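You operate a simulated robot arm through the tools that you are given. There is no shell and no other tool.

The job below is to be done with a simulated robot arm. You get a single attempt, and the scene is never put back.

TASK
Tidy up at the top of the soaking table. At the end: two of the microfibre rolls from the top of the soaking table are on the top wiring shelf; the red plug from the top of the soaking table is on the top wiring shelf; the green plug from the top of the soaking table is on the top wiring shelf; the yellow plug is on the top wiring shelf; whatever was shut is shut again. Leave all else as you found it, and nothing knocked over.

Only the result counts: the job must be done as asked and must still hold three seconds after the hand-in. Knocking over, shifting, dropping, spilling or breaking anything else fails it.

THE ROBOT
A 7-joint arm with a two-finger parallel gripper, fixed in place. Base frame: the origin is on the floor under the middle of its stand, x ahead of it, y to its left, z up; the work surface is at about z = 860. Readings come in mm, degrees, newtons and seconds.
With the tool pointing down near the work surface it reaches from about 240 to 680 mm from the base axis. Its first joint turns from -66.0 to 66.0 degrees. Payload 2.4 kg.
Tool frame: the origin (TCP) lies between the finger pads and is the grasp point; the fingertips stand 30 mm ahead of it; z points along the fingers, y is the line along which they close. The gripper opens to 94 mm. The fingers are 28 mm wide and 10 mm thick; the gripper's body (50 by 96 mm) begins 55 mm behind the TCP.
Orientation is that of the tool frame in the base frame, as a unit quaternion [x, y, z, w]. With the fingers straight down and closing along the base's y, the tool's x points along the base's -x, its y along +y and its z along -z.

THE INTERFACE
- The arm moves only by the tool drive_tool. Its argument "series" is a list of rows, each an object of numbers (a shift or turn left out is 0, a gripper value left out holds the last): "dx", "dy", "dz": the shift along the tool's x, y, z in mm; "wx", "wy", "wz": the turn, a rotation vector about the tool's x, y, z in degrees. In form: [{"dx": .., "dy": .., "dz": .., "wx": .., "wy": .., "wz": ..}, ...]. A call has 1 to 20 rows; each row shifts and turns the commanded pose from where the row before left it, along the tool's axes as they then stand. "grip" is the gripper command, from -1 (shut) to 1 (fully open), values between in proportion, set as the call begins (left out, the last holds). Rows are played at 5 a second. More than 50 mm and 8.6 degrees between two rows, or a gripper value outside its range, and nothing of the call is played. Where a pose cannot be reached the arm comes as near as it can. A force on the tool above 40 N (or 10 N above the force at the start of the call, whichever is more), or a blocked arm, ends the call early, and 0.2 s more pass. Each finger travels about 153 mm/s and halts on what it meets, pressing with about 36 N; the grip force reading is that of the motor and also rises with nothing between the fingers. The clock runs only during rows and for 0.2 s after the last one: add rows that do not move to give the fingers time. The reply holds the time, the measured pose of the TCP, the force on the tool along the base axes, the opening and the grip force, in the units named above and with some noise, with the torque about the TCP (base axes, N m) and any sound that the robot's microphone picked up.
- Cameras (640 x 400 px; columns grow to the right, rows downward): "scene" is fixed at [47.5, 490.2, 1439.4]; the picture's right is [-0.52, -0.85, 0.00], its down [-0.51, 0.31, -0.80] and it looks along [0.68, -0.42, -0.60] (base axes); focal length 274 px, centre (320, 200). "wrist" rides on the gripper at [76, 14, -102] in the tool frame; the picture's right is [-0.18, 0.98, 0.00], its down [-0.75, -0.14, -0.64] and it looks along [-0.63, -0.12, 0.77] (tool axes); focal length 243 px, centre (320, 200). There is no depth. A picture from a camera that has moved, and an enlarged one, comes with that camera's place and axes in the base frame and with its lens. The place of the scene camera against the robot may be out by one fixed shift of up to 12 mm in any direction.
- grab_frame(camera): a new picture of that camera. No time passes.
- inspect(camera, box): a new picture of the part [left, top, right, bottom] of that camera's present view, enlarged. No time passes.
- close_job(): hands the job in; it is judged then, once.

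Places have to be worked out from the pictures, the camera data and where the tool is seen. Open the gripper and draw the arm clear of the work before you hand the job in, unless the task says otherwise.

The tools are called after ">>>" as name(argument=value, ...) on one line, values as JSON. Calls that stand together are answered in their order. drive_tool: Moves the arm, as the interface text tells. Its arguments: {"type":"object","properties":{"series":{"type":"array"},"grip":{"type":"number"}},"required":["series"]} The other tools are called the same way: grab_frame (camera) takes a picture; inspect (camera, box) takes an enlarged picture of a part of a camera's view; close_job () hands the job in.

At the start:

```text
clock: 0.0
eef_pos: [423.8, 64.7, 1231.1]
orientation: [0.0, 1.0, 0.0, -0.001]
wrist_force: [0.6, -0.2, 0.5]
moment: [-0.01, -0.01, -0.03]
width: 93.9
finger_force: 0.1
```

scene: 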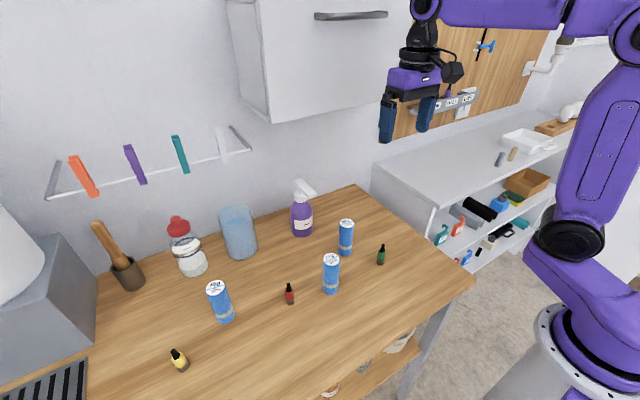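
wrist: 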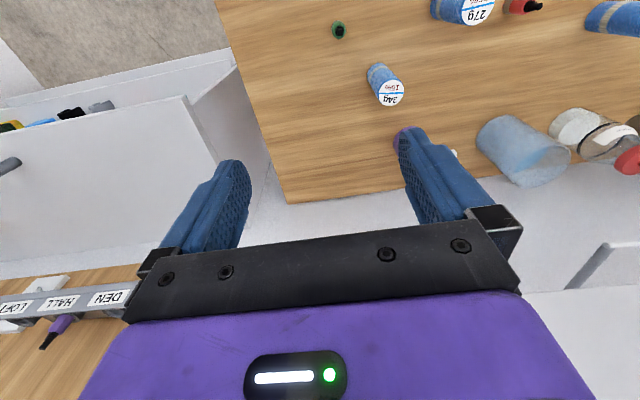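

I'll start by studying the scene in enlarged views to identify the table, the rolls, plugs and wiring shelf.

>>> inspect(camera="scene", box=[60, 170, 300, 400])

>>> inspect(camera="scene", box=[260, 170, 500, 400])

>>> inspect(camera="scene", box=[360, 0, 640, 175])

>>> inspect(camera="scene", box=[400, 110, 600, 280])

>>> inspect(camera="wrist", box=[0, 0, 320, 200])

>>> inspect(camera="wrist", box=[0, 200, 320, 400])

```text
1.74 times, centred on (180, 285) of scene
camera zoom: at [47.5, 490.2, 1439.4], right [-0.52, -0.85, 0.0], down [-0.51, 0.31, -0.8], along [0.68, -0.42, -0.6], focal length 477 px, centre (564, 52)
```

zoom: 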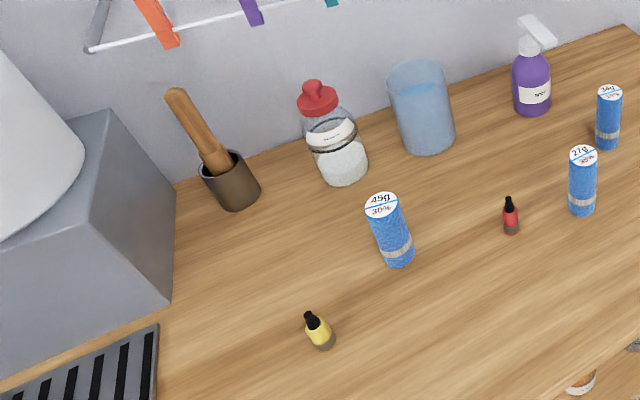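

```text
1.74 times, centred on (380, 285) of scene
camera zoom: at [47.5, 490.2, 1439.4], right [-0.52, -0.85, 0.0], down [-0.51, 0.31, -0.8], along [0.68, -0.42, -0.6], focal length 477 px, centre (216, 52)
```

zoom: 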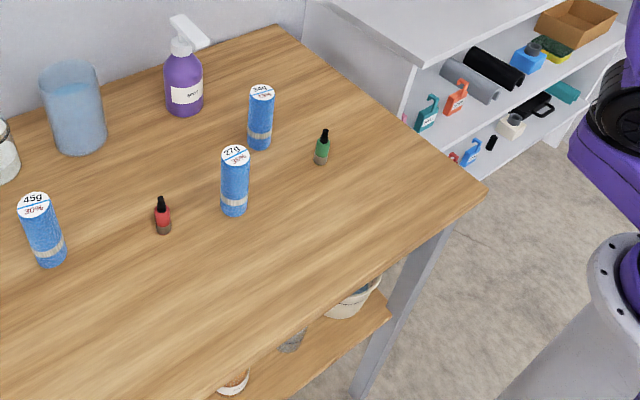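

```text
2.29 times, centred on (500, 88) of scene
camera zoom: at [47.5, 490.2, 1439.4], right [-0.52, -0.85, 0.0], down [-0.51, 0.31, -0.8], along [0.68, -0.42, -0.6], focal length 627 px, centre (-91, 457)
```

zoom: 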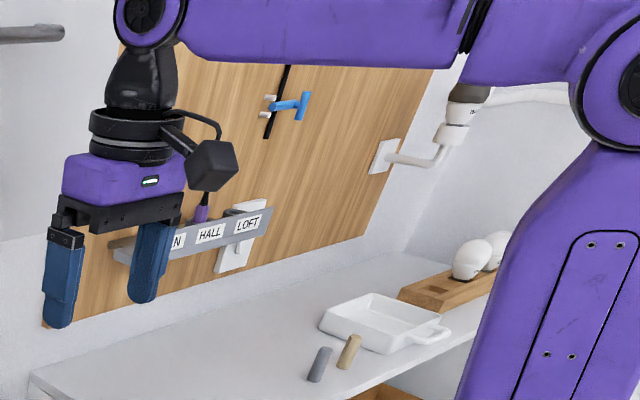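

```text
2.35 times, centred on (500, 195) of scene
camera zoom: at [47.5, 490.2, 1439.4], right [-0.52, -0.85, 0.0], down [-0.51, 0.31, -0.8], along [0.68, -0.42, -0.6], focal length 645 px, centre (-104, 212)
```

zoom: 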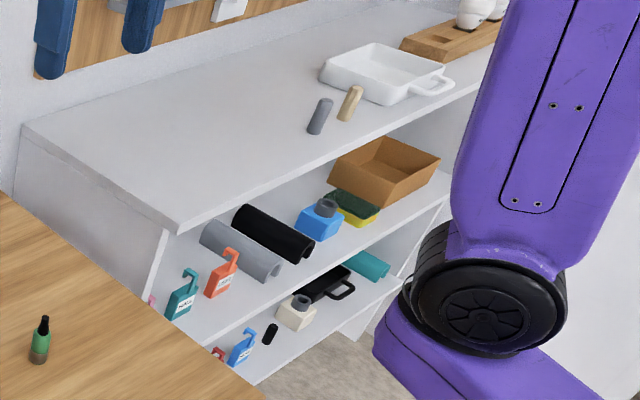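

```text
2.00 times, centred on (160, 100) of wrist
camera zoom: at [347.0, 79.1, 1333.7], right [0.18, 0.98, 0.0], down [0.75, -0.14, 0.64], along [0.63, -0.12, -0.77], focal length 485 px, centre (640, 400)
```

zoom: 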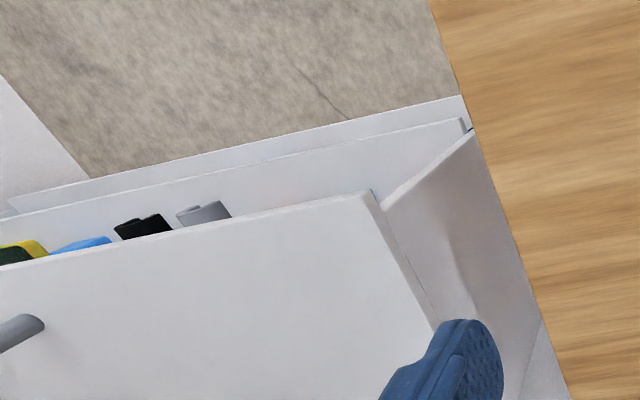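

```text
2.00 times, centred on (160, 300) of wrist
camera zoom: at [347.0, 79.1, 1333.7], right [0.18, 0.98, 0.0], down [0.75, -0.14, 0.64], along [0.63, -0.12, -0.77], focal length 485 px, centre (640, 0)
```

zoom: 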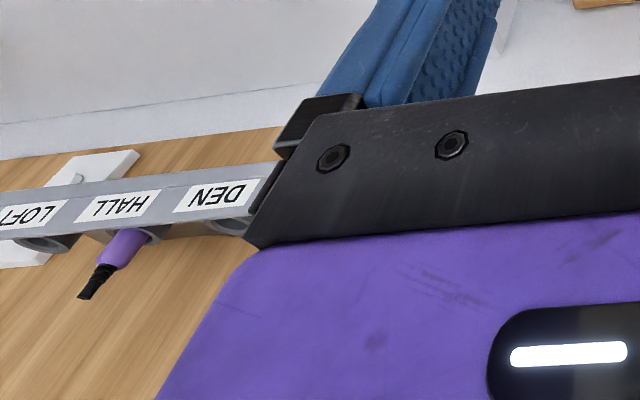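

The wooden table appears to hold the red, green and yellow plugs and three blue rolls. I want more detail on the other furniture (the wall cabinet, the white unit, labels) before moving anything.

>>> inspect(camera="scene", box=[220, 0, 420, 125])

>>> inspect(camera="scene", box=[420, 170, 560, 275])

>>> inspect(camera="scene", box=[480, 100, 620, 200])

>>> inspect(camera="scene", box=[300, 300, 460, 400])

>>> inspect(camera="scene", box=[0, 150, 140, 400])

>>> inspect(camera="scene", box=[150, 330, 230, 390])

>>> inspect(camera="scene", box=[265, 240, 405, 320])

```text
3.20 times, centred on (320, 62) of scene
camera zoom: at [47.5, 490.2, 1439.4], right [-0.52, -0.85, 0.0], down [-0.51, 0.31, -0.8], along [0.68, -0.42, -0.6], focal length 877 px, centre (320, 640)
```

zoom: 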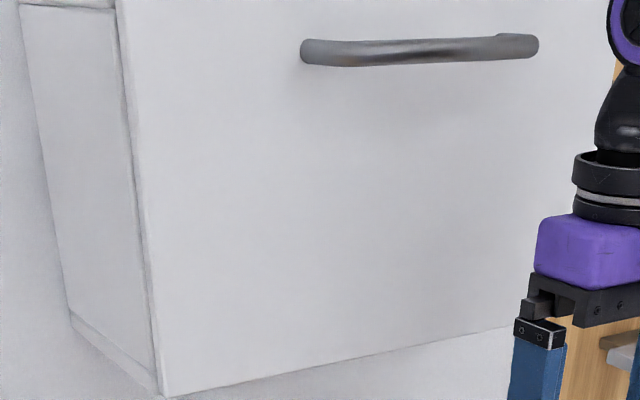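

```text
3.81 times, centred on (490, 222) of scene
camera zoom: at [47.5, 490.2, 1439.4], right [-0.52, -0.85, 0.0], down [-0.51, 0.31, -0.8], along [0.68, -0.42, -0.6], focal length 1044 px, centre (-328, 114)
```

zoom: 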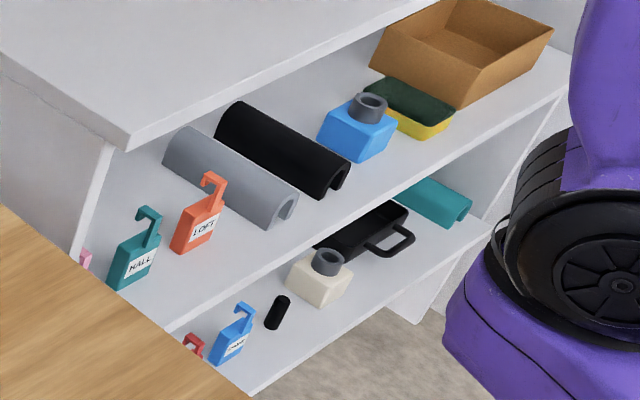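

```text
4.00 times, centred on (550, 150) of scene
camera zoom: at [47.5, 490.2, 1439.4], right [-0.52, -0.85, 0.0], down [-0.51, 0.31, -0.8], along [0.68, -0.42, -0.6], focal length 1096 px, centre (-600, 400)
```

zoom: 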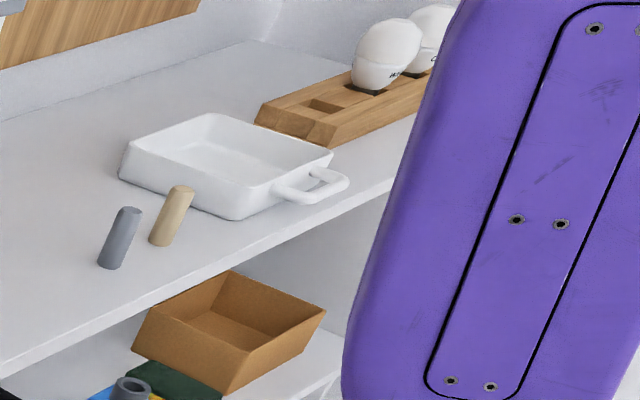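

```text
4.00 times, centred on (380, 350) of scene
camera zoom: at [47.5, 490.2, 1439.4], right [-0.52, -0.85, 0.0], down [-0.51, 0.31, -0.8], along [0.68, -0.42, -0.6], focal length 1096 px, centre (80, -400)
```

zoom: 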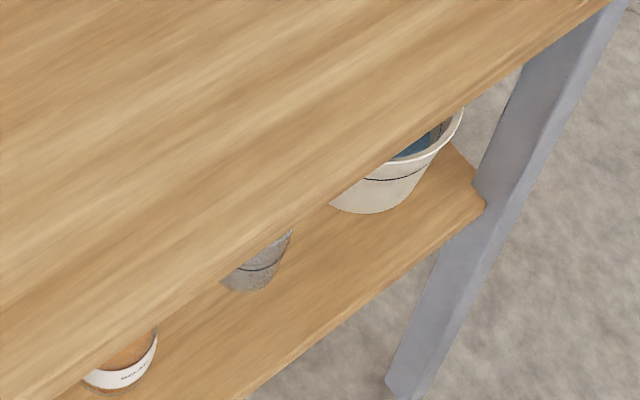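

```text
1.60 times, centred on (70, 275) of scene
camera zoom: at [47.5, 490.2, 1439.4], right [-0.52, -0.85, 0.0], down [-0.51, 0.31, -0.8], along [0.68, -0.42, -0.6], focal length 439 px, centre (720, 80)
```

zoom: 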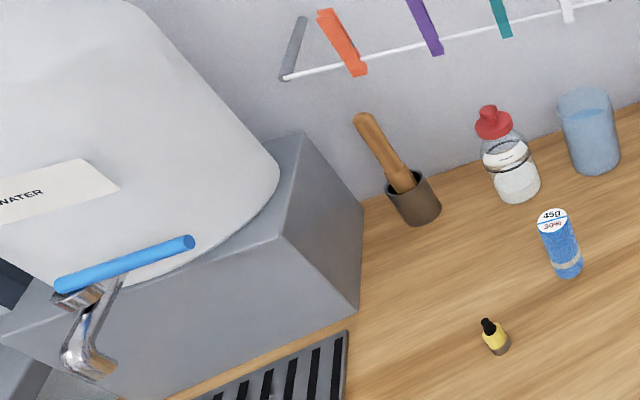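

```text
6.67 times, centred on (190, 360) of scene
camera zoom: at [47.5, 490.2, 1439.4], right [-0.52, -0.85, 0.0], down [-0.51, 0.31, -0.8], along [0.68, -0.42, -0.6], focal length 1828 px, centre (1187, -867)
```

zoom: 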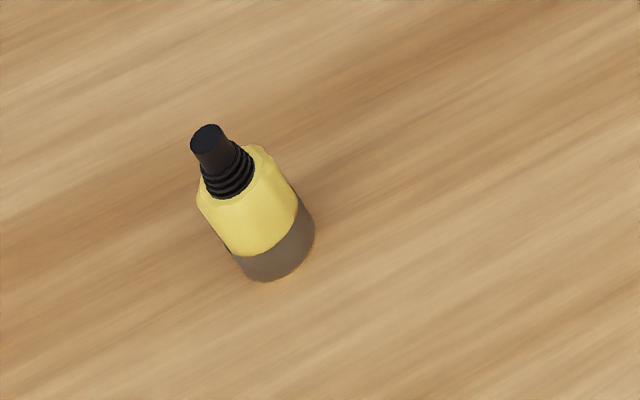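

```text
4.57 times, centred on (335, 280) of scene
camera zoom: at [47.5, 490.2, 1439.4], right [-0.52, -0.85, 0.0], down [-0.51, 0.31, -0.8], along [0.68, -0.42, -0.6], focal length 1253 px, centre (251, -166)
```

zoom: 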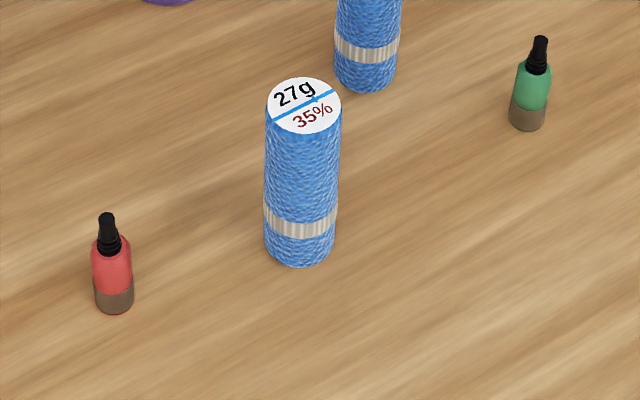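

The unit with the DEN/HALL/LOFT tags appears to be the wiring shelf unit. I'll move the hand high up to the right and turn it so that the wrist camera looks at that unit.

>>> drive_tool(series=[{"dy": -40, "dx": 15}, {"dy": -40, "dx": 15}, {"dy": -40, "dx": 15}, {"dy": -40, "dx": 15}, {"wz": 8}, {"wz": 8}, {"wz": 8}, {"wz": 8}, {"wz": 8}, {}], grip=1)

>>> grab_frame(camera="wrist")

>>> grab_frame(camera="scene")

```text
clock: 2.2
eef_pos: [363.1, -94.8, 1230.3]
orientation: [0.342, 0.94, 0.0, 0.0]
wrist_force: [-0.3, -0.4, -0.1]
moment: [0.02, -0.03, -0.02]
width: 94.3
finger_force: 0.1
```

```text
taken
camera wrist: at [314.1, -35.1, 1333.5], right [0.77, 0.63, 0.0], down [0.49, -0.59, 0.64], along [0.41, -0.5, -0.77], focal length 243 px, centre (320, 200)
```

wrist: 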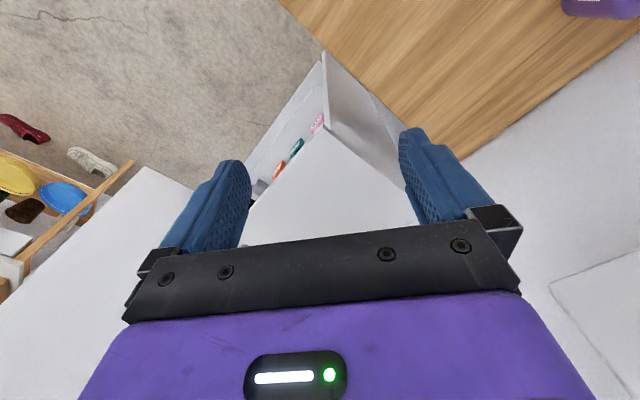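

```text
taken
```

scene: 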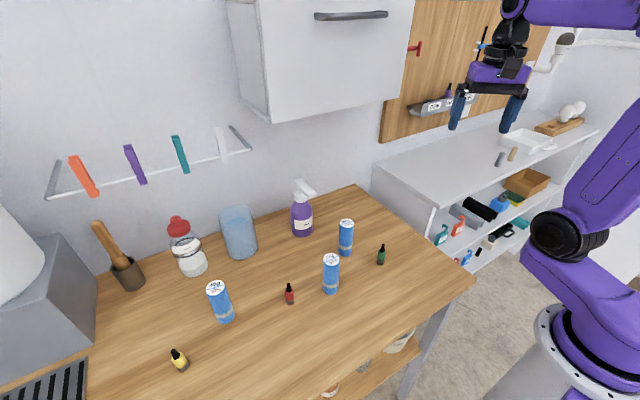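

The wrist view shows the white unit's top just below. I'll tilt the hand so that the camera looks more level at the unit and the wall above it.

>>> drive_tool(series=[{"wy": -8}, {"wy": -8}, {"wy": -8}, {"wy": -8}, {}])

>>> grab_frame(camera="wrist")

>>> inspect(camera="scene", box=[370, 0, 530, 150])

>>> inspect(camera="scene", box=[370, 120, 610, 280])

```text
clock: 3.4
eef_pos: [363.3, -95.0, 1230.3]
orientation: [0.328, 0.903, -0.094, 0.261]
wrist_force: [0.1, 0.5, -0.3]
moment: [0.0, -0.02, -0.01]
width: 94.0
finger_force: 0.1
```

```text
taken
camera wrist: at [281.4, -7.6, 1277.4], right [0.75, 0.65, 0.1], down [0.14, -0.3, 0.94], along [0.65, -0.7, -0.31], focal length 243 px, centre (320, 200)
```

wrist: 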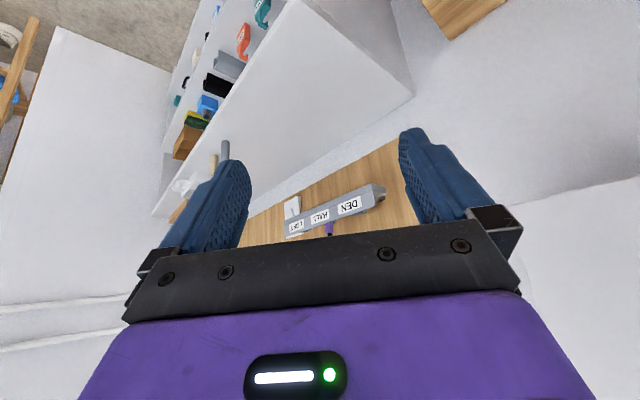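

```text
2.67 times, centred on (450, 75) of scene
camera zoom: at [47.5, 490.2, 1439.4], right [-0.52, -0.85, 0.0], down [-0.51, 0.31, -0.8], along [0.68, -0.42, -0.6], focal length 731 px, centre (-27, 533)
```

zoom: 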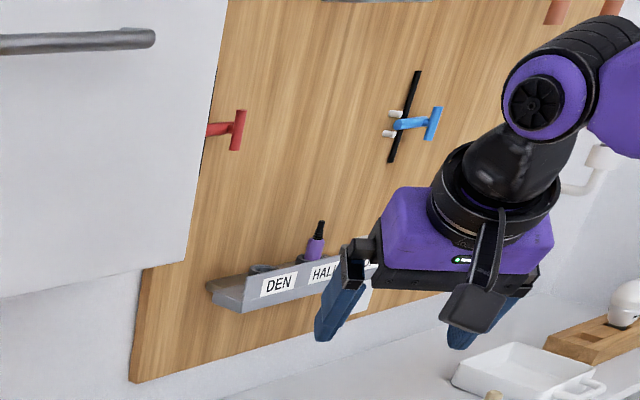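

```text
2.50 times, centred on (490, 200) of scene
camera zoom: at [47.5, 490.2, 1439.4], right [-0.52, -0.85, 0.0], down [-0.51, 0.31, -0.8], along [0.68, -0.42, -0.6], focal length 685 px, centre (-105, 200)
```

zoom: 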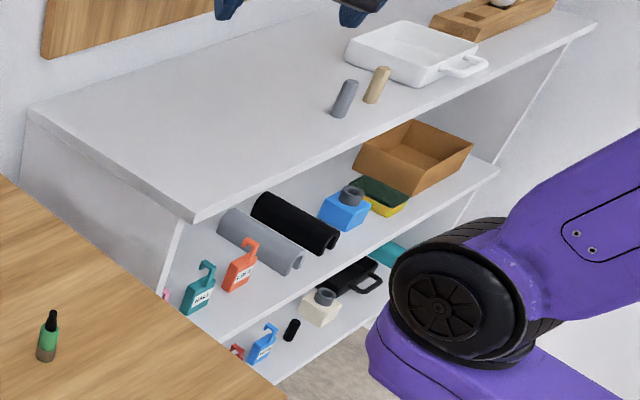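

The rack (DEN/HALL/LOFT) holds a purple plug like the coloured ones on the table, so those are the plugs. The white unit under it looks like the wiring shelves. I'll turn the camera left to check the wall cabinet for labels.

>>> drive_tool(series=[{"dz": -40}, {"wx": -4.0, "wz": -6.4}, {"wx": -4.0, "wz": -6.4}, {"wx": -4.0, "wz": -6.4}, {"wx": -4.0, "wz": -6.4}, {"wx": -4.0, "wz": -6.4}, {"wx": -4.0, "wz": -6.4}, {}])

>>> grab_frame(camera="wrist")

```text
clock: 5.2
eef_pos: [347.4, -81.3, 1265.6]
orientation: [-0.045, 0.96, 0.013, 0.276]
wrist_force: [-1.0, 0.6, -0.8]
moment: [0.0, -0.02, -0.01]
width: 94.0
finger_force: 0.1
```

```text
taken
camera wrist: at [227.2, -78.3, 1311.5], right [0.06, 0.99, 0.1], down [0.31, -0.11, 0.94], along [0.95, -0.03, -0.32], focal length 243 px, centre (320, 200)
```

wrist: 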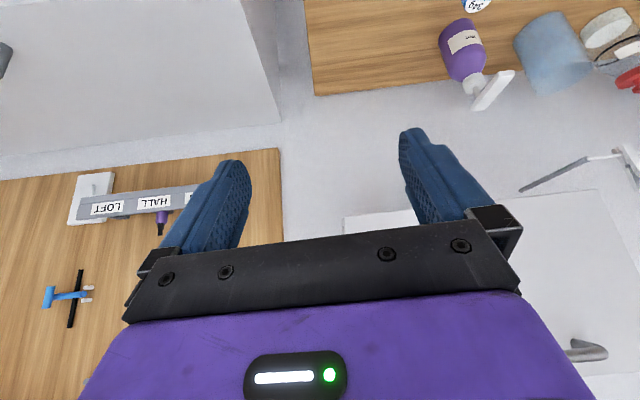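

The cabinet carries no label from here. Something sits higher on the wiring board (red cylinders at the top of the scene view), so I'll tilt up and right to see the whole board.

>>> drive_tool(series=[{"wx": 4.0, "wz": 6.4}, {"wx": 4.0, "wz": 6.4}, {"wx": 4.0, "wz": 6.4}, {"wx": 4.0, "wz": 6.4}, {"wy": -8}, {"wy": -8}, {"wy": -8}, {"wy": -8}, {}])

>>> grab_frame(camera="wrist")

>>> grab_frame(camera="scene")

```text
clock: 7.2
eef_pos: [346.7, -81.4, 1265.0]
orientation: [0.183, 0.828, -0.115, 0.518]
wrist_force: [0.6, -0.1, 0.4]
moment: [0.02, 0.01, 0.03]
width: 93.8
finger_force: 0.0
```

```text
taken
camera wrist: at [238.9, -15.6, 1241.4], right [0.49, 0.86, 0.17], down [-0.28, -0.02, 0.96], along [0.83, -0.51, 0.23], focal length 243 px, centre (320, 200)
```

wrist: 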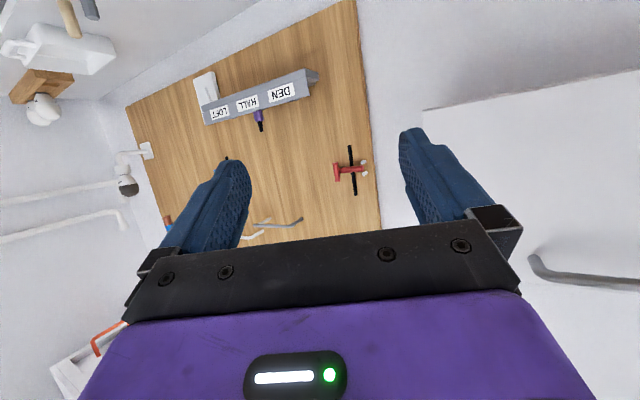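

```text
taken
```

scene: 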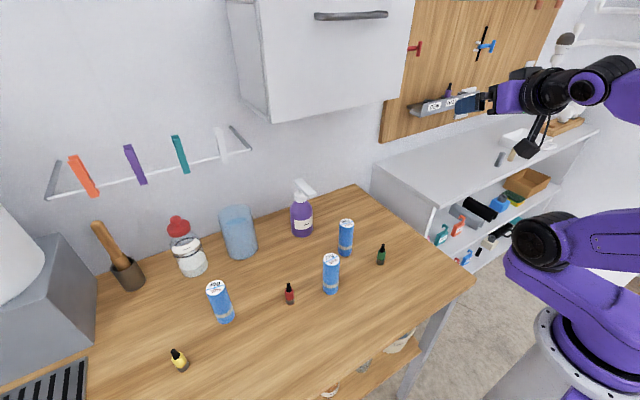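

The board shows only the rack, levers and hooks, so the wiring shelves must be the white unit below it, and its top surface the top wiring shelf. Next I bring the hand back to straight down and over the table to measure the plugs and rolls with the wrist camera.

>>> drive_tool(series=[{"wy": 8}, {"wy": 8}, {"wy": 8}, {"wy": 8}, {"wy": 8}, {"wy": 8}, {"wy": 8}, {"wy": 8}, {"wz": -6.25}, {"wz": -6.25}, {"wz": -6.25}, {"wz": -6.25}, {"dy": 45}, {"dy": 45}, {"dy": 45, "dz": 25}, {"dy": 45, "dz": 25}, {"dy": 45, "dz": 25}, {"dy": 20, "dz": 25}, {}])

>>> grab_frame(camera="wrist")

>>> grab_frame(camera="scene")

```text
refused: row 15 steps farther than a row can; nothing moved
```

```text
taken
camera wrist: at [238.9, -15.6, 1241.4], right [0.49, 0.86, 0.17], down [-0.28, -0.02, 0.96], along [0.83, -0.51, 0.23], focal length 243 px, centre (320, 200)
```

wrist: 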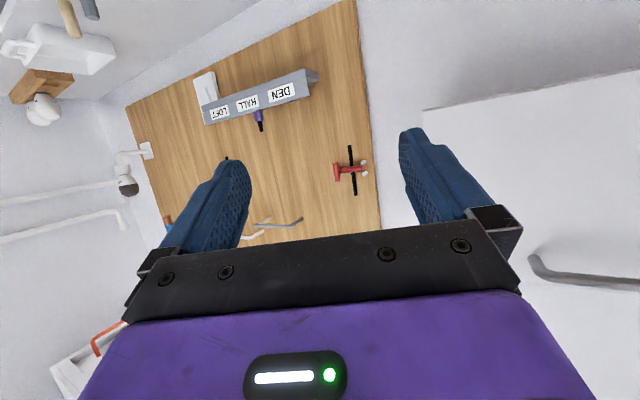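

```text
taken
```

scene: 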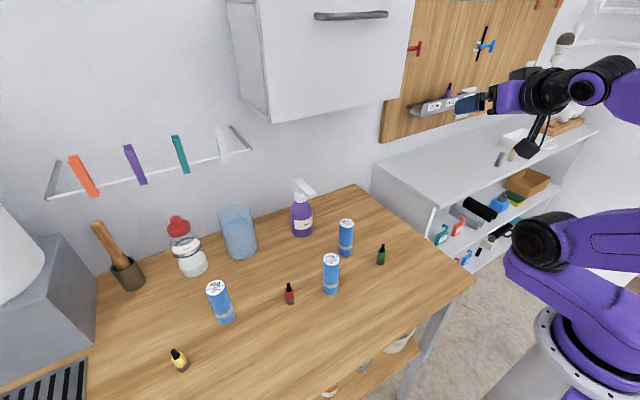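

The call was refused because one row stepped more than 50 mm, so nothing moved. I'll send it again with smaller steps.

>>> drive_tool(series=[{"wy": 8}, {"wy": 8}, {"wy": 8}, {"wy": 8}, {"wy": 8}, {"wy": 8}, {"wy": 8}, {"wy": 8}, {"wz": -6.25}, {"wz": -6.25}, {"wz": -6.25}, {"wz": -6.25}, {"dy": 42}, {"dy": 42}, {"dy": 42, "dz": 20}, {"dy": 42, "dz": 20}, {"dy": 42, "dz": 20}, {"dy": 35, "dz": 20}, {}])

>>> grab_frame(camera="wrist")

>>> grab_frame(camera="scene")

```text
clock: 11.2
eef_pos: [345.9, 163.9, 1184.7]
orientation: [0.0, 1.0, 0.001, 0.0]
wrist_force: [-0.5, -0.4, -0.1]
moment: [0.0, -0.04, 0.0]
width: 93.8
finger_force: 0.1
```

```text
taken
camera wrist: at [269.4, 178.5, 1287.7], right [0.18, 0.98, 0.0], down [0.75, -0.14, 0.64], along [0.63, -0.12, -0.77], focal length 243 px, centre (320, 200)
```

wrist: 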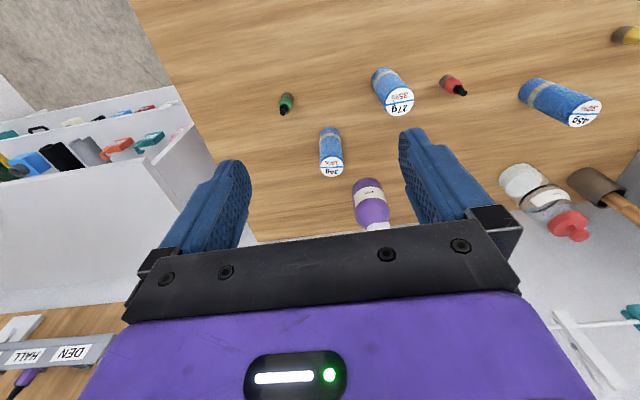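

```text
taken
```

scene: 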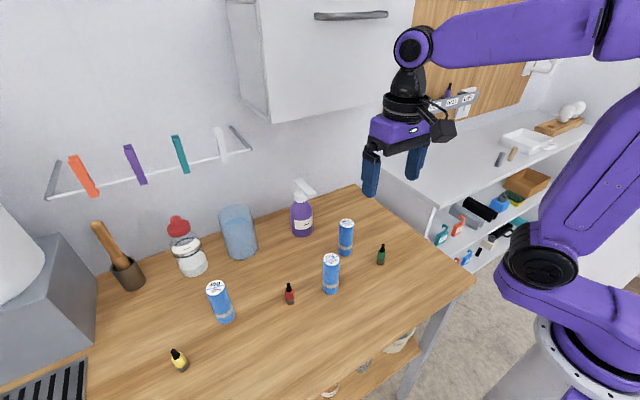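

The wrist now sees all three rolls and the plugs from above. I'll enlarge that area to get accurate pixel positions.

>>> inspect(camera="wrist", box=[250, 50, 410, 150])

>>> inspect(camera="wrist", box=[400, 20, 640, 170])

>>> inspect(camera="wrist", box=[0, 60, 240, 210])

>>> inspect(camera="wrist", box=[290, 110, 400, 240])

```text
4.00 times, centred on (330, 100) of wrist
camera zoom: at [269.4, 178.5, 1287.7], right [0.18, 0.98, 0.0], down [0.75, -0.14, 0.64], along [0.63, -0.12, -0.77], focal length 970 px, centre (280, 600)
```

zoom: 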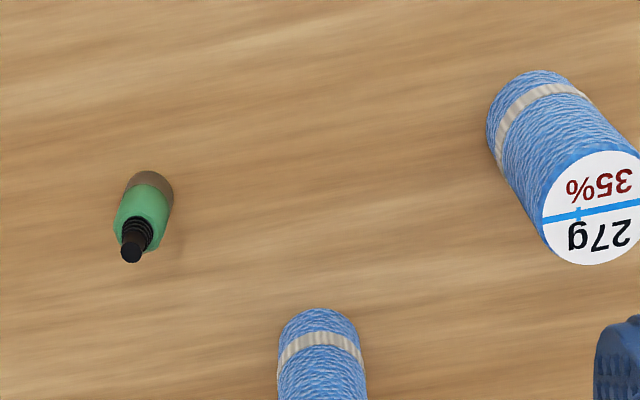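

```text
2.67 times, centred on (520, 95) of wrist
camera zoom: at [269.4, 178.5, 1287.7], right [0.18, 0.98, 0.0], down [0.75, -0.14, 0.64], along [0.63, -0.12, -0.77], focal length 647 px, centre (-213, 480)
```

zoom: 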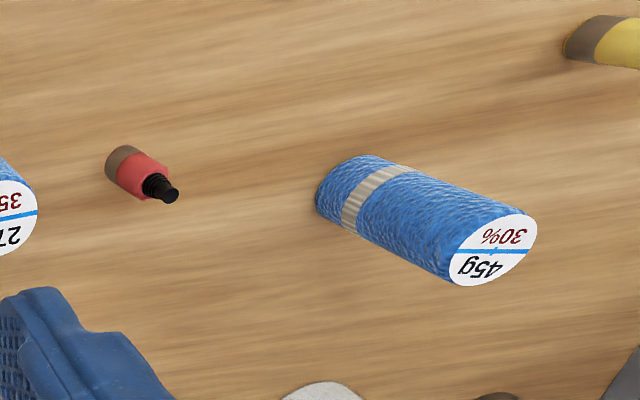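

```text
2.67 times, centred on (120, 135) of wrist
camera zoom: at [269.4, 178.5, 1287.7], right [0.18, 0.98, 0.0], down [0.75, -0.14, 0.64], along [0.63, -0.12, -0.77], focal length 647 px, centre (853, 373)
```

zoom: 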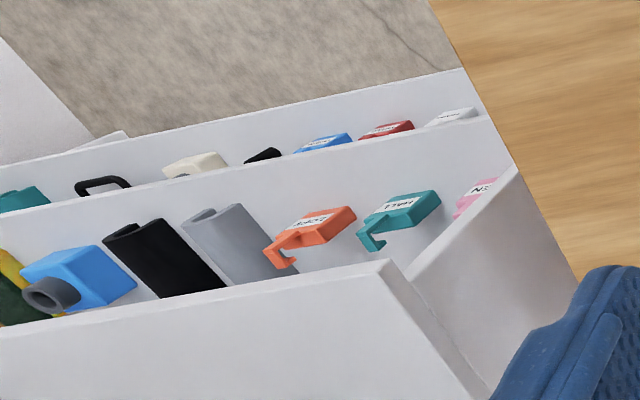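

```text
3.08 times, centred on (345, 175) of wrist
camera zoom: at [269.4, 178.5, 1287.7], right [0.18, 0.98, 0.0], down [0.75, -0.14, 0.64], along [0.63, -0.12, -0.77], focal length 746 px, centre (243, 277)
```

zoom: 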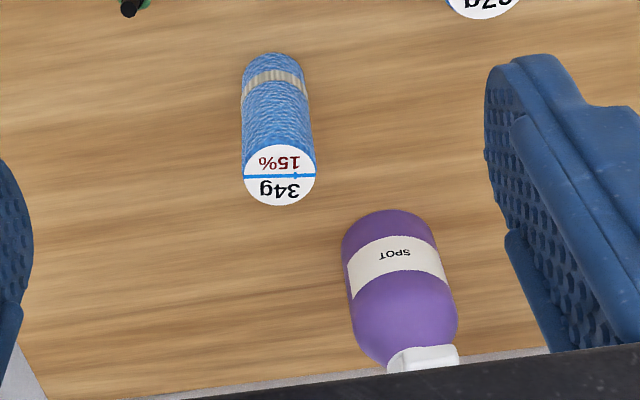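

All three plugs stand upright on the table and all three rolls are alike. I'll hover lower over the green plug (estimated near x 386, y 102) for a precise look.

>>> drive_tool(series=[{"dx": -8, "dy": -12.4, "dz": 35}, {"dx": -8, "dy": -12.4, "dz": 35}, {"dx": -8, "dy": -12.4, "dz": 35}, {"dx": -8, "dy": -12.4, "dz": 35}, {"dx": -8, "dy": -12.4, "dz": 35}, {}])

>>> grab_frame(camera="wrist")

>>> inspect(camera="wrist", box=[240, 60, 400, 160])

>>> inspect(camera="scene", box=[310, 200, 470, 300])

```text
clock: 12.6
eef_pos: [386.3, 100.8, 1008.9]
orientation: [-0.001, 1.0, 0.0, 0.0]
wrist_force: [-0.2, -0.4, 0.0]
moment: [0.0, -0.01, 0.0]
width: 93.7
finger_force: 0.3
```

```text
taken
camera wrist: at [309.9, 115.1, 1111.7], right [0.18, 0.98, 0.0], down [0.75, -0.14, 0.64], along [0.63, -0.12, -0.77], focal length 243 px, centre (320, 200)
```

wrist: 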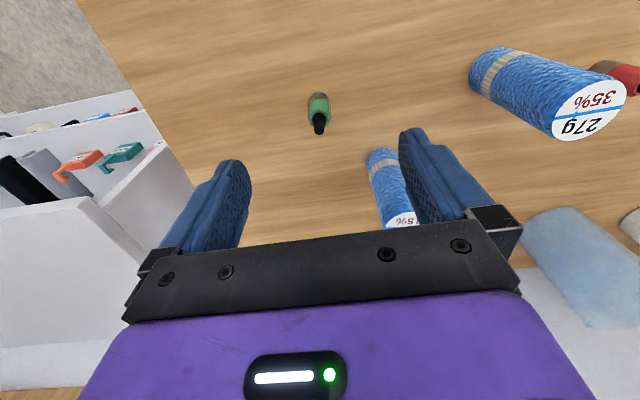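

```text
4.00 times, centred on (320, 110) of wrist
camera zoom: at [309.9, 115.1, 1111.7], right [0.18, 0.98, 0.0], down [0.75, -0.14, 0.64], along [0.63, -0.12, -0.77], focal length 970 px, centre (320, 560)
```

zoom: 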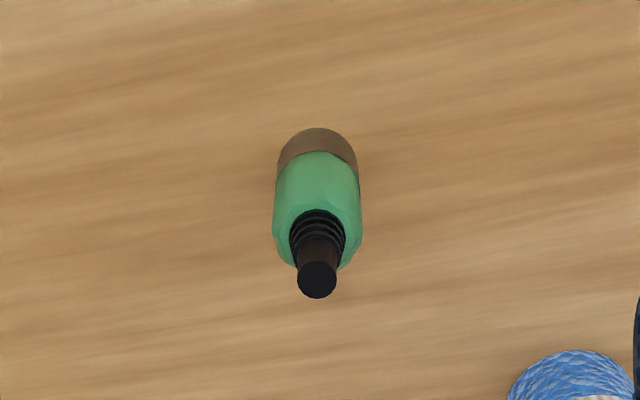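

```text
4.00 times, centred on (390, 250) of scene
camera zoom: at [47.5, 490.2, 1439.4], right [-0.52, -0.85, 0.0], down [-0.51, 0.31, -0.8], along [0.68, -0.42, -0.6], focal length 1096 px, centre (40, 0)
```

zoom: 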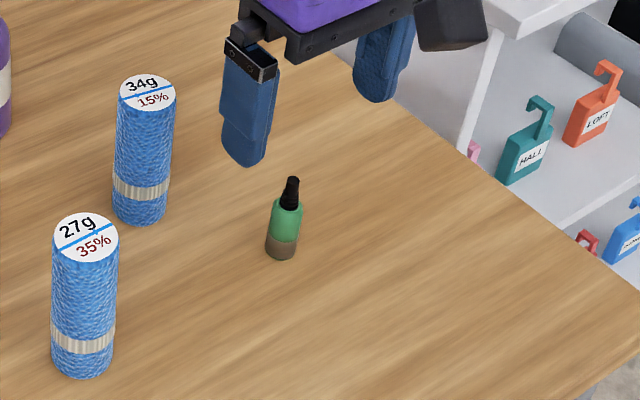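

The green plug measures at about (391, 99), diameter about 20 mm, height about 65 mm. I'll centre over it and lower to TCP z ≈ 897 with the fingers open.

>>> drive_tool(series=[{"dx": -4.7, "dy": -1.3, "dz": 20}, {"dz": 30}, {"dz": 30}, {"dz": 20}, {"dz": 12}, {}])

>>> grab_frame(camera="wrist")

>>> inspect(camera="scene", box=[310, 200, 470, 300])

```text
clock: 14.0
eef_pos: [391.9, 100.0, 897.7]
orientation: [-0.001, 1.0, 0.0, 0.0]
wrist_force: [0.3, -0.1, 1.4]
moment: [0.02, 0.01, -0.02]
width: 93.9
finger_force: 0.0
```

```text
taken
camera wrist: at [314.9, 114.8, 1000.4], right [0.18, 0.98, 0.0], down [0.75, -0.14, 0.64], along [0.63, -0.12, -0.77], focal length 243 px, centre (320, 200)
```

wrist: 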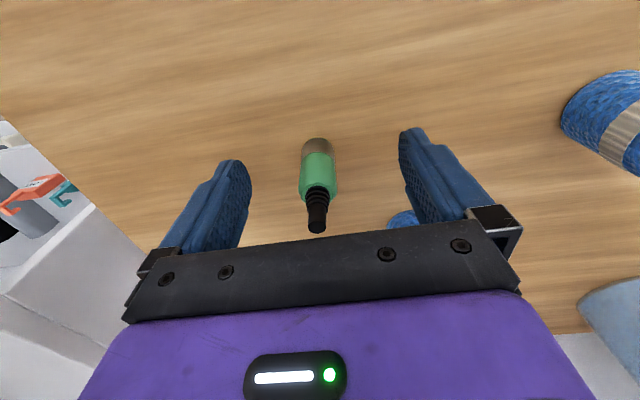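

```text
4.00 times, centred on (390, 250) of scene
camera zoom: at [47.5, 490.2, 1439.4], right [-0.52, -0.85, 0.0], down [-0.51, 0.31, -0.8], along [0.68, -0.42, -0.6], focal length 1096 px, centre (40, 0)
```

zoom: 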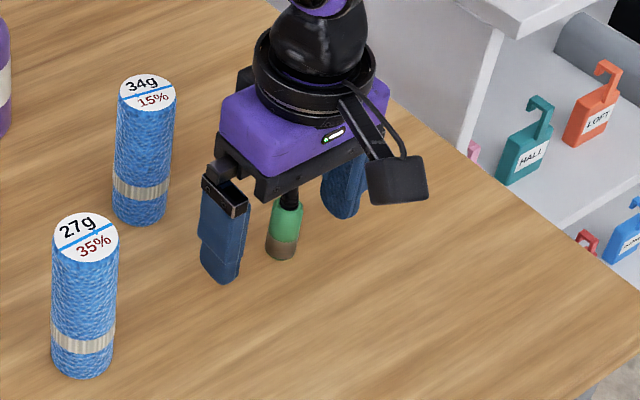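

The plug is centred between the fingers (about 1 mm off). Closing the gripper now.

>>> drive_tool(series=[{}, {}, {}, {}], grip=-1)

>>> grab_frame(camera="wrist")

```text
clock: 15.0
eef_pos: [392.1, 101.9, 897.9]
orientation: [-0.001, 1.0, 0.0, 0.0]
wrist_force: [0.9, 0.7, 0.0]
moment: [0.01, 0.01, 0.04]
width: 18.4
finger_force: 35.8
```

```text
taken
camera wrist: at [314.9, 114.8, 1000.6], right [0.18, 0.98, 0.0], down [0.75, -0.14, 0.64], along [0.63, -0.12, -0.77], focal length 243 px, centre (320, 200)
```

wrist: 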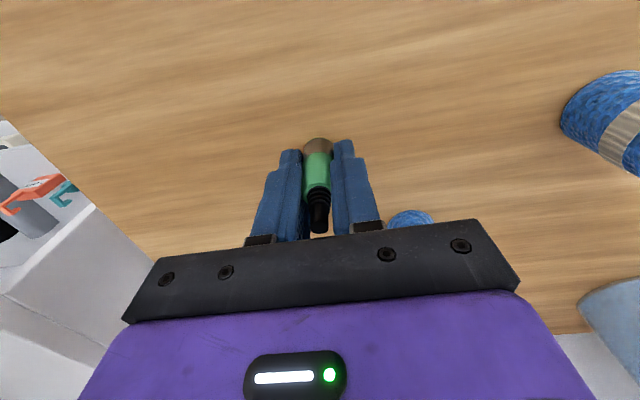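

Gripped (18.4 mm wide, 36 N). Lifting straight up gently, then checking it hangs well.

>>> drive_tool(series=[{"dz": -10}, {"dz": -20}, {"dz": -35}, {"dz": -40}, {"dz": -40}, {"dz": -35}, {}])

>>> grab_frame(camera="wrist")

>>> grab_frame(camera="scene")

```text
clock: 16.6
eef_pos: [391.7, 99.5, 1078.3]
orientation: [-0.001, 1.0, 0.001, 0.0]
wrist_force: [0.8, 0.3, -0.3]
moment: [-0.01, -0.01, -0.02]
width: 18.5
finger_force: 36.0
```

```text
taken
camera wrist: at [314.8, 114.0, 1181.0], right [0.18, 0.98, 0.0], down [0.75, -0.14, 0.64], along [0.63, -0.12, -0.77], focal length 243 px, centre (320, 200)
```

wrist: 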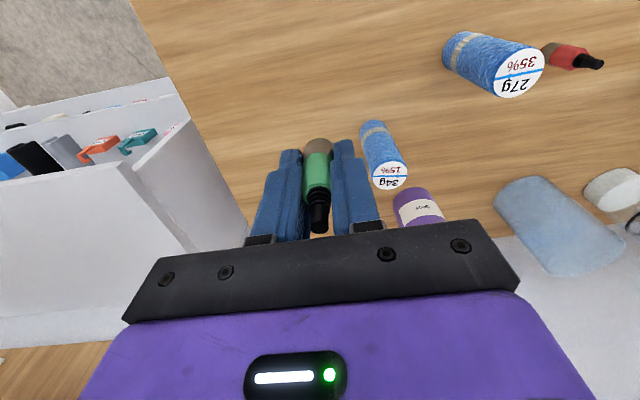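

```text
taken
```

scene: 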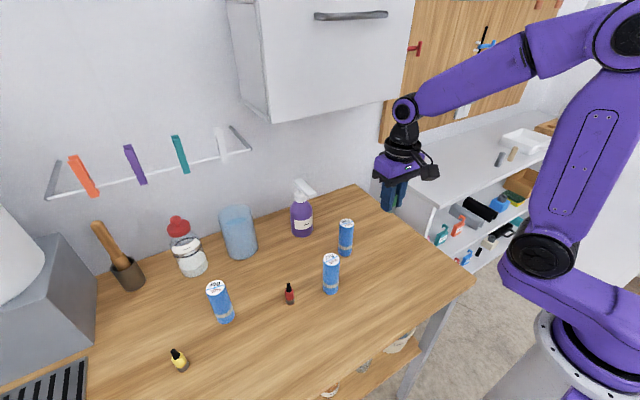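

The plug is held upright. I'll carry it high toward the white unit and stop short of it to measure the shelf's height and edges.

>>> drive_tool(series=[{"dy": -40}, {"dy": -45}, {"dy": -45}, {"dy": -45}, {"dy": -45}, {"dy": -30}, {}])

>>> grab_frame(camera="wrist")

>>> inspect(camera="wrist", box=[0, 0, 320, 200])

>>> grab_frame(camera="scene")

```text
clock: 18.2
eef_pos: [392.0, -150.2, 1078.8]
orientation: [-0.001, 1.0, 0.001, 0.0]
wrist_force: [-0.7, -0.8, 0.8]
moment: [0.04, 0.0, 0.0]
width: 18.1
finger_force: 35.6
```

```text
taken
camera wrist: at [315.0, -136.2, 1181.1], right [0.18, 0.98, 0.0], down [0.75, -0.14, 0.64], along [0.63, -0.12, -0.77], focal length 243 px, centre (320, 200)
```

wrist: 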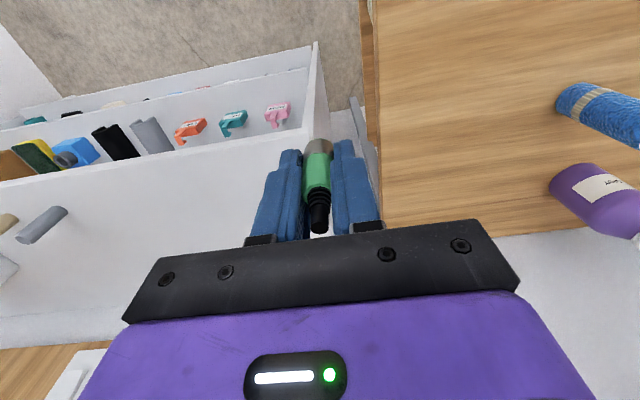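

```text
2.00 times, centred on (160, 100) of wrist
camera zoom: at [315.0, -136.2, 1181.1], right [0.18, 0.98, 0.0], down [0.75, -0.14, 0.64], along [0.63, -0.12, -0.77], focal length 485 px, centre (640, 400)
```

zoom: 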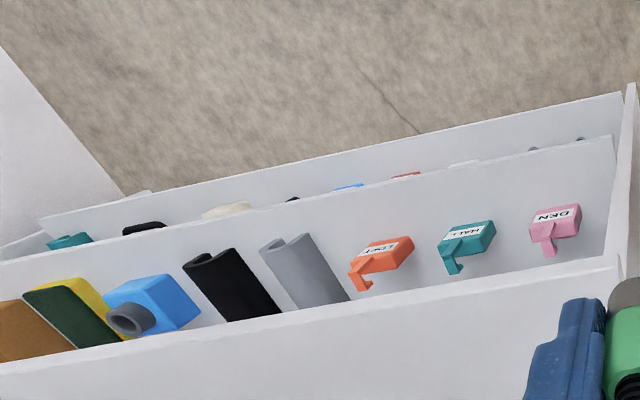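

```text
taken
```

scene: 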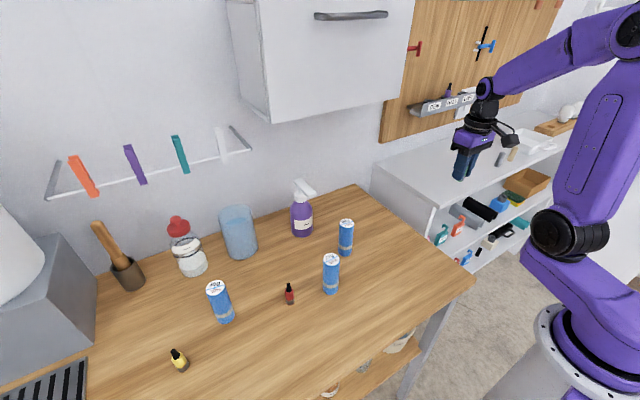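

From several views the shelf top comes out near z ≈ 900 with its front-left corner around (440, -175), and it is free between y ≈ -180 and -580. I'll carry the plug over (490, -235) and lower partway.

>>> drive_tool(series=[{"dx": -33, "dy": -28}, {"dx": -33, "dy": -28}, {"dx": -32, "dy": -29}, {"dz": 30}, {"dz": 30}, {"dz": 30}, {"dz": 25}, {}])

>>> grab_frame(camera="wrist")

>>> inspect(camera="scene", box=[400, 110, 560, 210])

```text
clock: 20.0
eef_pos: [489.4, -234.0, 963.6]
orientation: [-0.001, 1.0, 0.0, 0.0]
wrist_force: [0.0, -0.7, -0.7]
moment: [-0.01, 0.0, -0.01]
width: 18.5
finger_force: 36.5
```

```text
taken
camera wrist: at [413.7, -219.9, 1066.0], right [0.18, 0.98, 0.0], down [0.75, -0.14, 0.64], along [0.63, -0.12, -0.77], focal length 243 px, centre (320, 200)
```

wrist: 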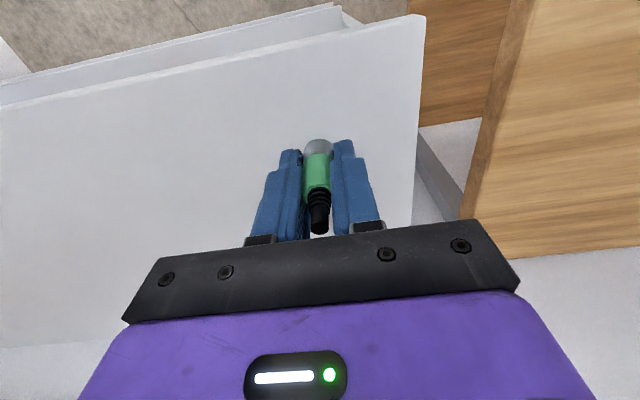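

```text
4.00 times, centred on (480, 160) of scene
camera zoom: at [47.5, 490.2, 1439.4], right [-0.52, -0.85, 0.0], down [-0.51, 0.31, -0.8], along [0.68, -0.42, -0.6], focal length 1096 px, centre (-320, 360)
```

zoom: 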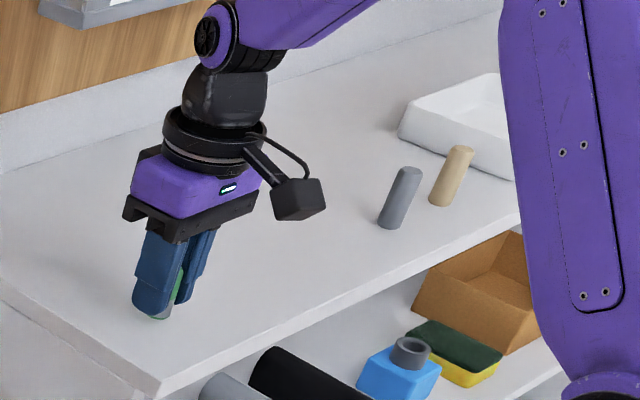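

The shelf-corner ray puts the shelf near z ≈ 900–910, and the plug's bottom is at about 926 now. I'll lower in small steps and watch the force.

>>> drive_tool(series=[{"dz": 5}, {"dz": 4}, {"dz": 3}, {"dz": 2}, {}])

>>> inspect(camera="scene", box=[410, 150, 490, 200])

>>> inspect(camera="wrist", box=[240, 90, 400, 190])

```text
clock: 21.2
eef_pos: [491.6, -234.1, 950.3]
orientation: [0.0, 1.0, -0.003, 0.003]
wrist_force: [2.1, 4.5, 36.3]
moment: [0.14, 0.03, 0.0]
width: 18.2
finger_force: 36.1
```

```text
8.00 times, centred on (450, 175) of scene
camera zoom: at [46.9, 490.6, 1439.3], right [-0.52, -0.85, 0.0], down [-0.51, 0.31, -0.8], along [0.68, -0.42, -0.6], focal length 2193 px, centre (-720, 400)
```

zoom: 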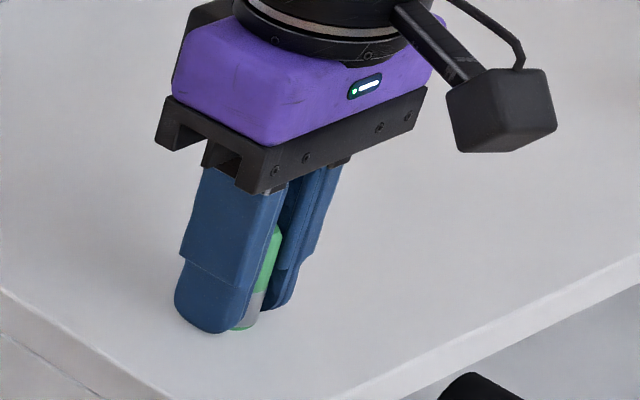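

```text
4.00 times, centred on (320, 140) of wrist
camera zoom: at [414.2, -220.3, 1053.2], right [0.18, 0.98, 0.0], down [0.75, -0.14, 0.65], along [0.64, -0.12, -0.76], focal length 970 px, centre (320, 440)
```

zoom: 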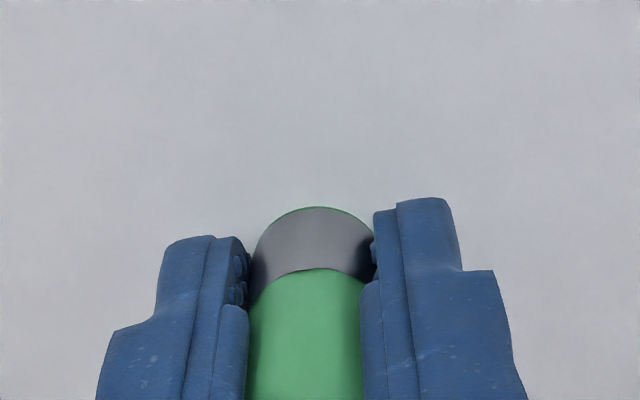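

The plug has touched down: 36 N upward at TCP z ≈ 950, so the shelf top is at about 912–913. I'll ease up slightly to relieve the pressure before releasing.

>>> drive_tool(series=[{"dz": -1}, {}])

```text
clock: 21.8
eef_pos: [491.4, -234.4, 951.7]
orientation: [0.0, 1.0, -0.001, 0.001]
wrist_force: [9.1, 1.5, 24.4]
moment: [0.05, -0.28, 0.01]
width: 18.4
finger_force: 36.0
```

Still 24 N of contact; easing a little more.

>>> drive_tool(series=[{"dz": -0.7}, {}, {}])

```text
clock: 22.6
eef_pos: [490.1, -234.1, 951.9]
orientation: [-0.001, 1.0, 0.0, 0.0]
wrist_force: [5.6, 0.4, 21.2]
moment: [0.01, -0.16, -0.01]
width: 18.6
finger_force: 36.2
```

Force is dropping slowly; another small lift.

>>> drive_tool(series=[{"dz": -1.0}, {}, {}])

```text
clock: 23.4
eef_pos: [489.1, -233.6, 951.3]
orientation: [-0.001, 1.0, 0.001, -0.001]
wrist_force: [0.9, -1.2, 9.3]
moment: [-0.05, -0.05, -0.03]
width: 18.5
finger_force: 36.2
```

Only about 9 N left, so the plug is standing on the shelf. Opening the fingers partway, then checking.

>>> drive_tool(series=[{}, {}, {}], grip=0)

>>> grab_frame(camera="wrist")

>>> inspect(camera="scene", box=[410, 150, 490, 200])

```text
clock: 24.2
eef_pos: [489.6, -234.0, 951.9]
orientation: [-0.001, 1.0, 0.0, 0.0]
wrist_force: [0.0, 0.3, -0.3]
moment: [0.01, 0.0, 0.02]
width: 47.0
finger_force: 0.1
```

```text
taken
camera wrist: at [413.4, -220.3, 1054.3], right [0.18, 0.98, 0.0], down [0.75, -0.14, 0.64], along [0.63, -0.12, -0.77], focal length 243 px, centre (320, 200)
```

wrist: 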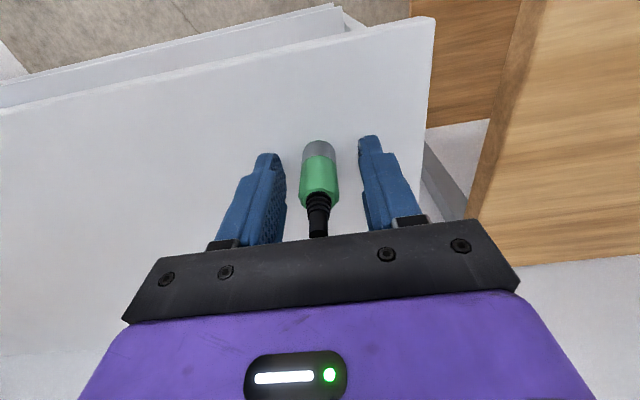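

```text
8.00 times, centred on (450, 175) of scene
camera zoom: at [47.5, 490.2, 1439.4], right [-0.52, -0.85, 0.0], down [-0.51, 0.31, -0.8], along [0.68, -0.42, -0.6], focal length 2193 px, centre (-720, 400)
```

zoom: 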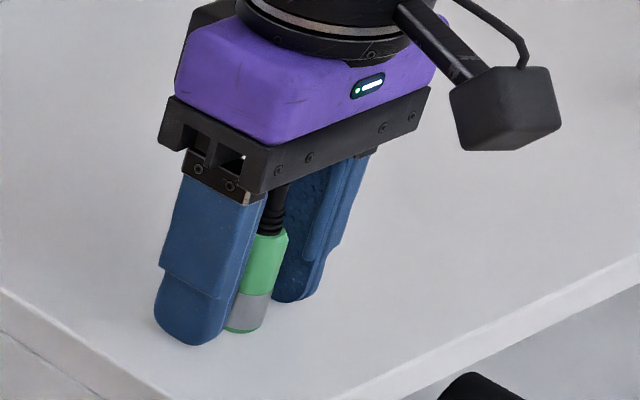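

The green plug stands on the shelf. I'll lift clear and go back over the table toward the 27g roll, estimated near (390, 260).

>>> drive_tool(series=[{"dz": -20}, {"dz": -40}, {"dz": -40}, {"dz": -38}, {"dx": 9, "dy": 45}, {"dx": 9, "dy": 45}, {"dx": 9, "dy": 45}, {"dx": 9, "dy": 45}, {"dx": 9, "dy": 45}, {"dx": 9, "dy": 45}, {"dx": 9, "dy": 45}, {"dx": 9, "dy": 45}, {"dx": 9, "dy": 45}, {"dx": 9, "dy": 45}, {"dx": 9, "dy": 44}, {}], grip=1)

>>> grab_frame(camera="wrist")

>>> inspect(camera="wrist", box=[240, 60, 400, 160])

>>> grab_frame(camera="scene")

```text
clock: 27.6
eef_pos: [390.0, 260.5, 1090.9]
orientation: [-0.002, 1.0, 0.0, 0.001]
wrist_force: [0.0, 0.4, 0.3]
moment: [0.03, 0.02, -0.01]
width: 94.0
finger_force: 0.0
```

```text
taken
camera wrist: at [313.7, 273.5, 1193.5], right [0.18, 0.98, 0.0], down [0.75, -0.14, 0.64], along [0.63, -0.12, -0.77], focal length 243 px, centre (320, 200)
```

wrist: 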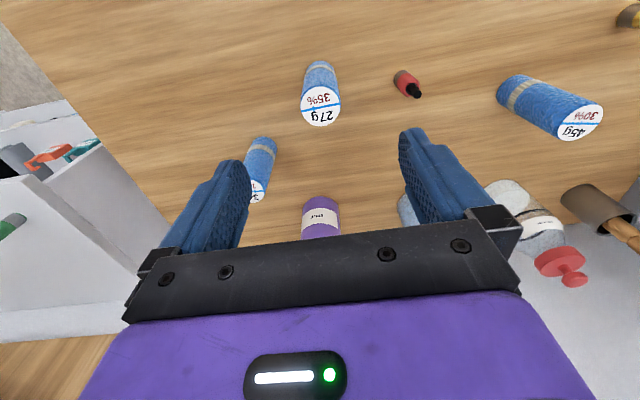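

```text
4.00 times, centred on (320, 110) of wrist
camera zoom: at [313.7, 273.5, 1193.5], right [0.18, 0.98, 0.0], down [0.75, -0.14, 0.64], along [0.63, -0.12, -0.77], focal length 970 px, centre (320, 560)
```

zoom: 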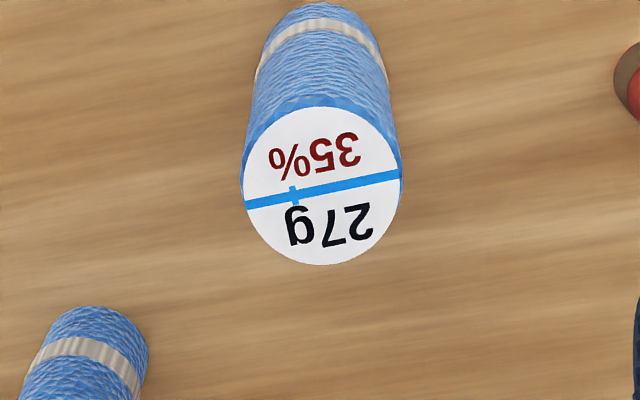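

```text
taken
```

scene: 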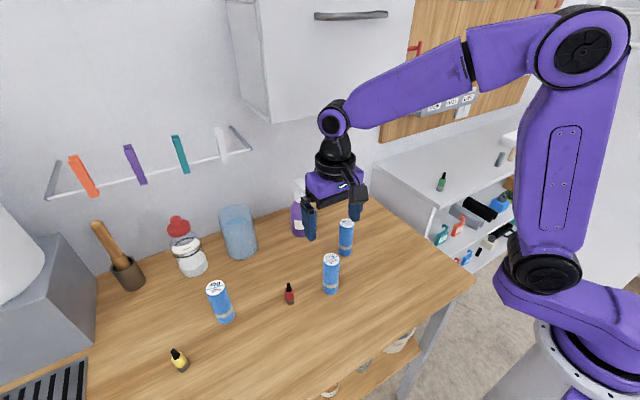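

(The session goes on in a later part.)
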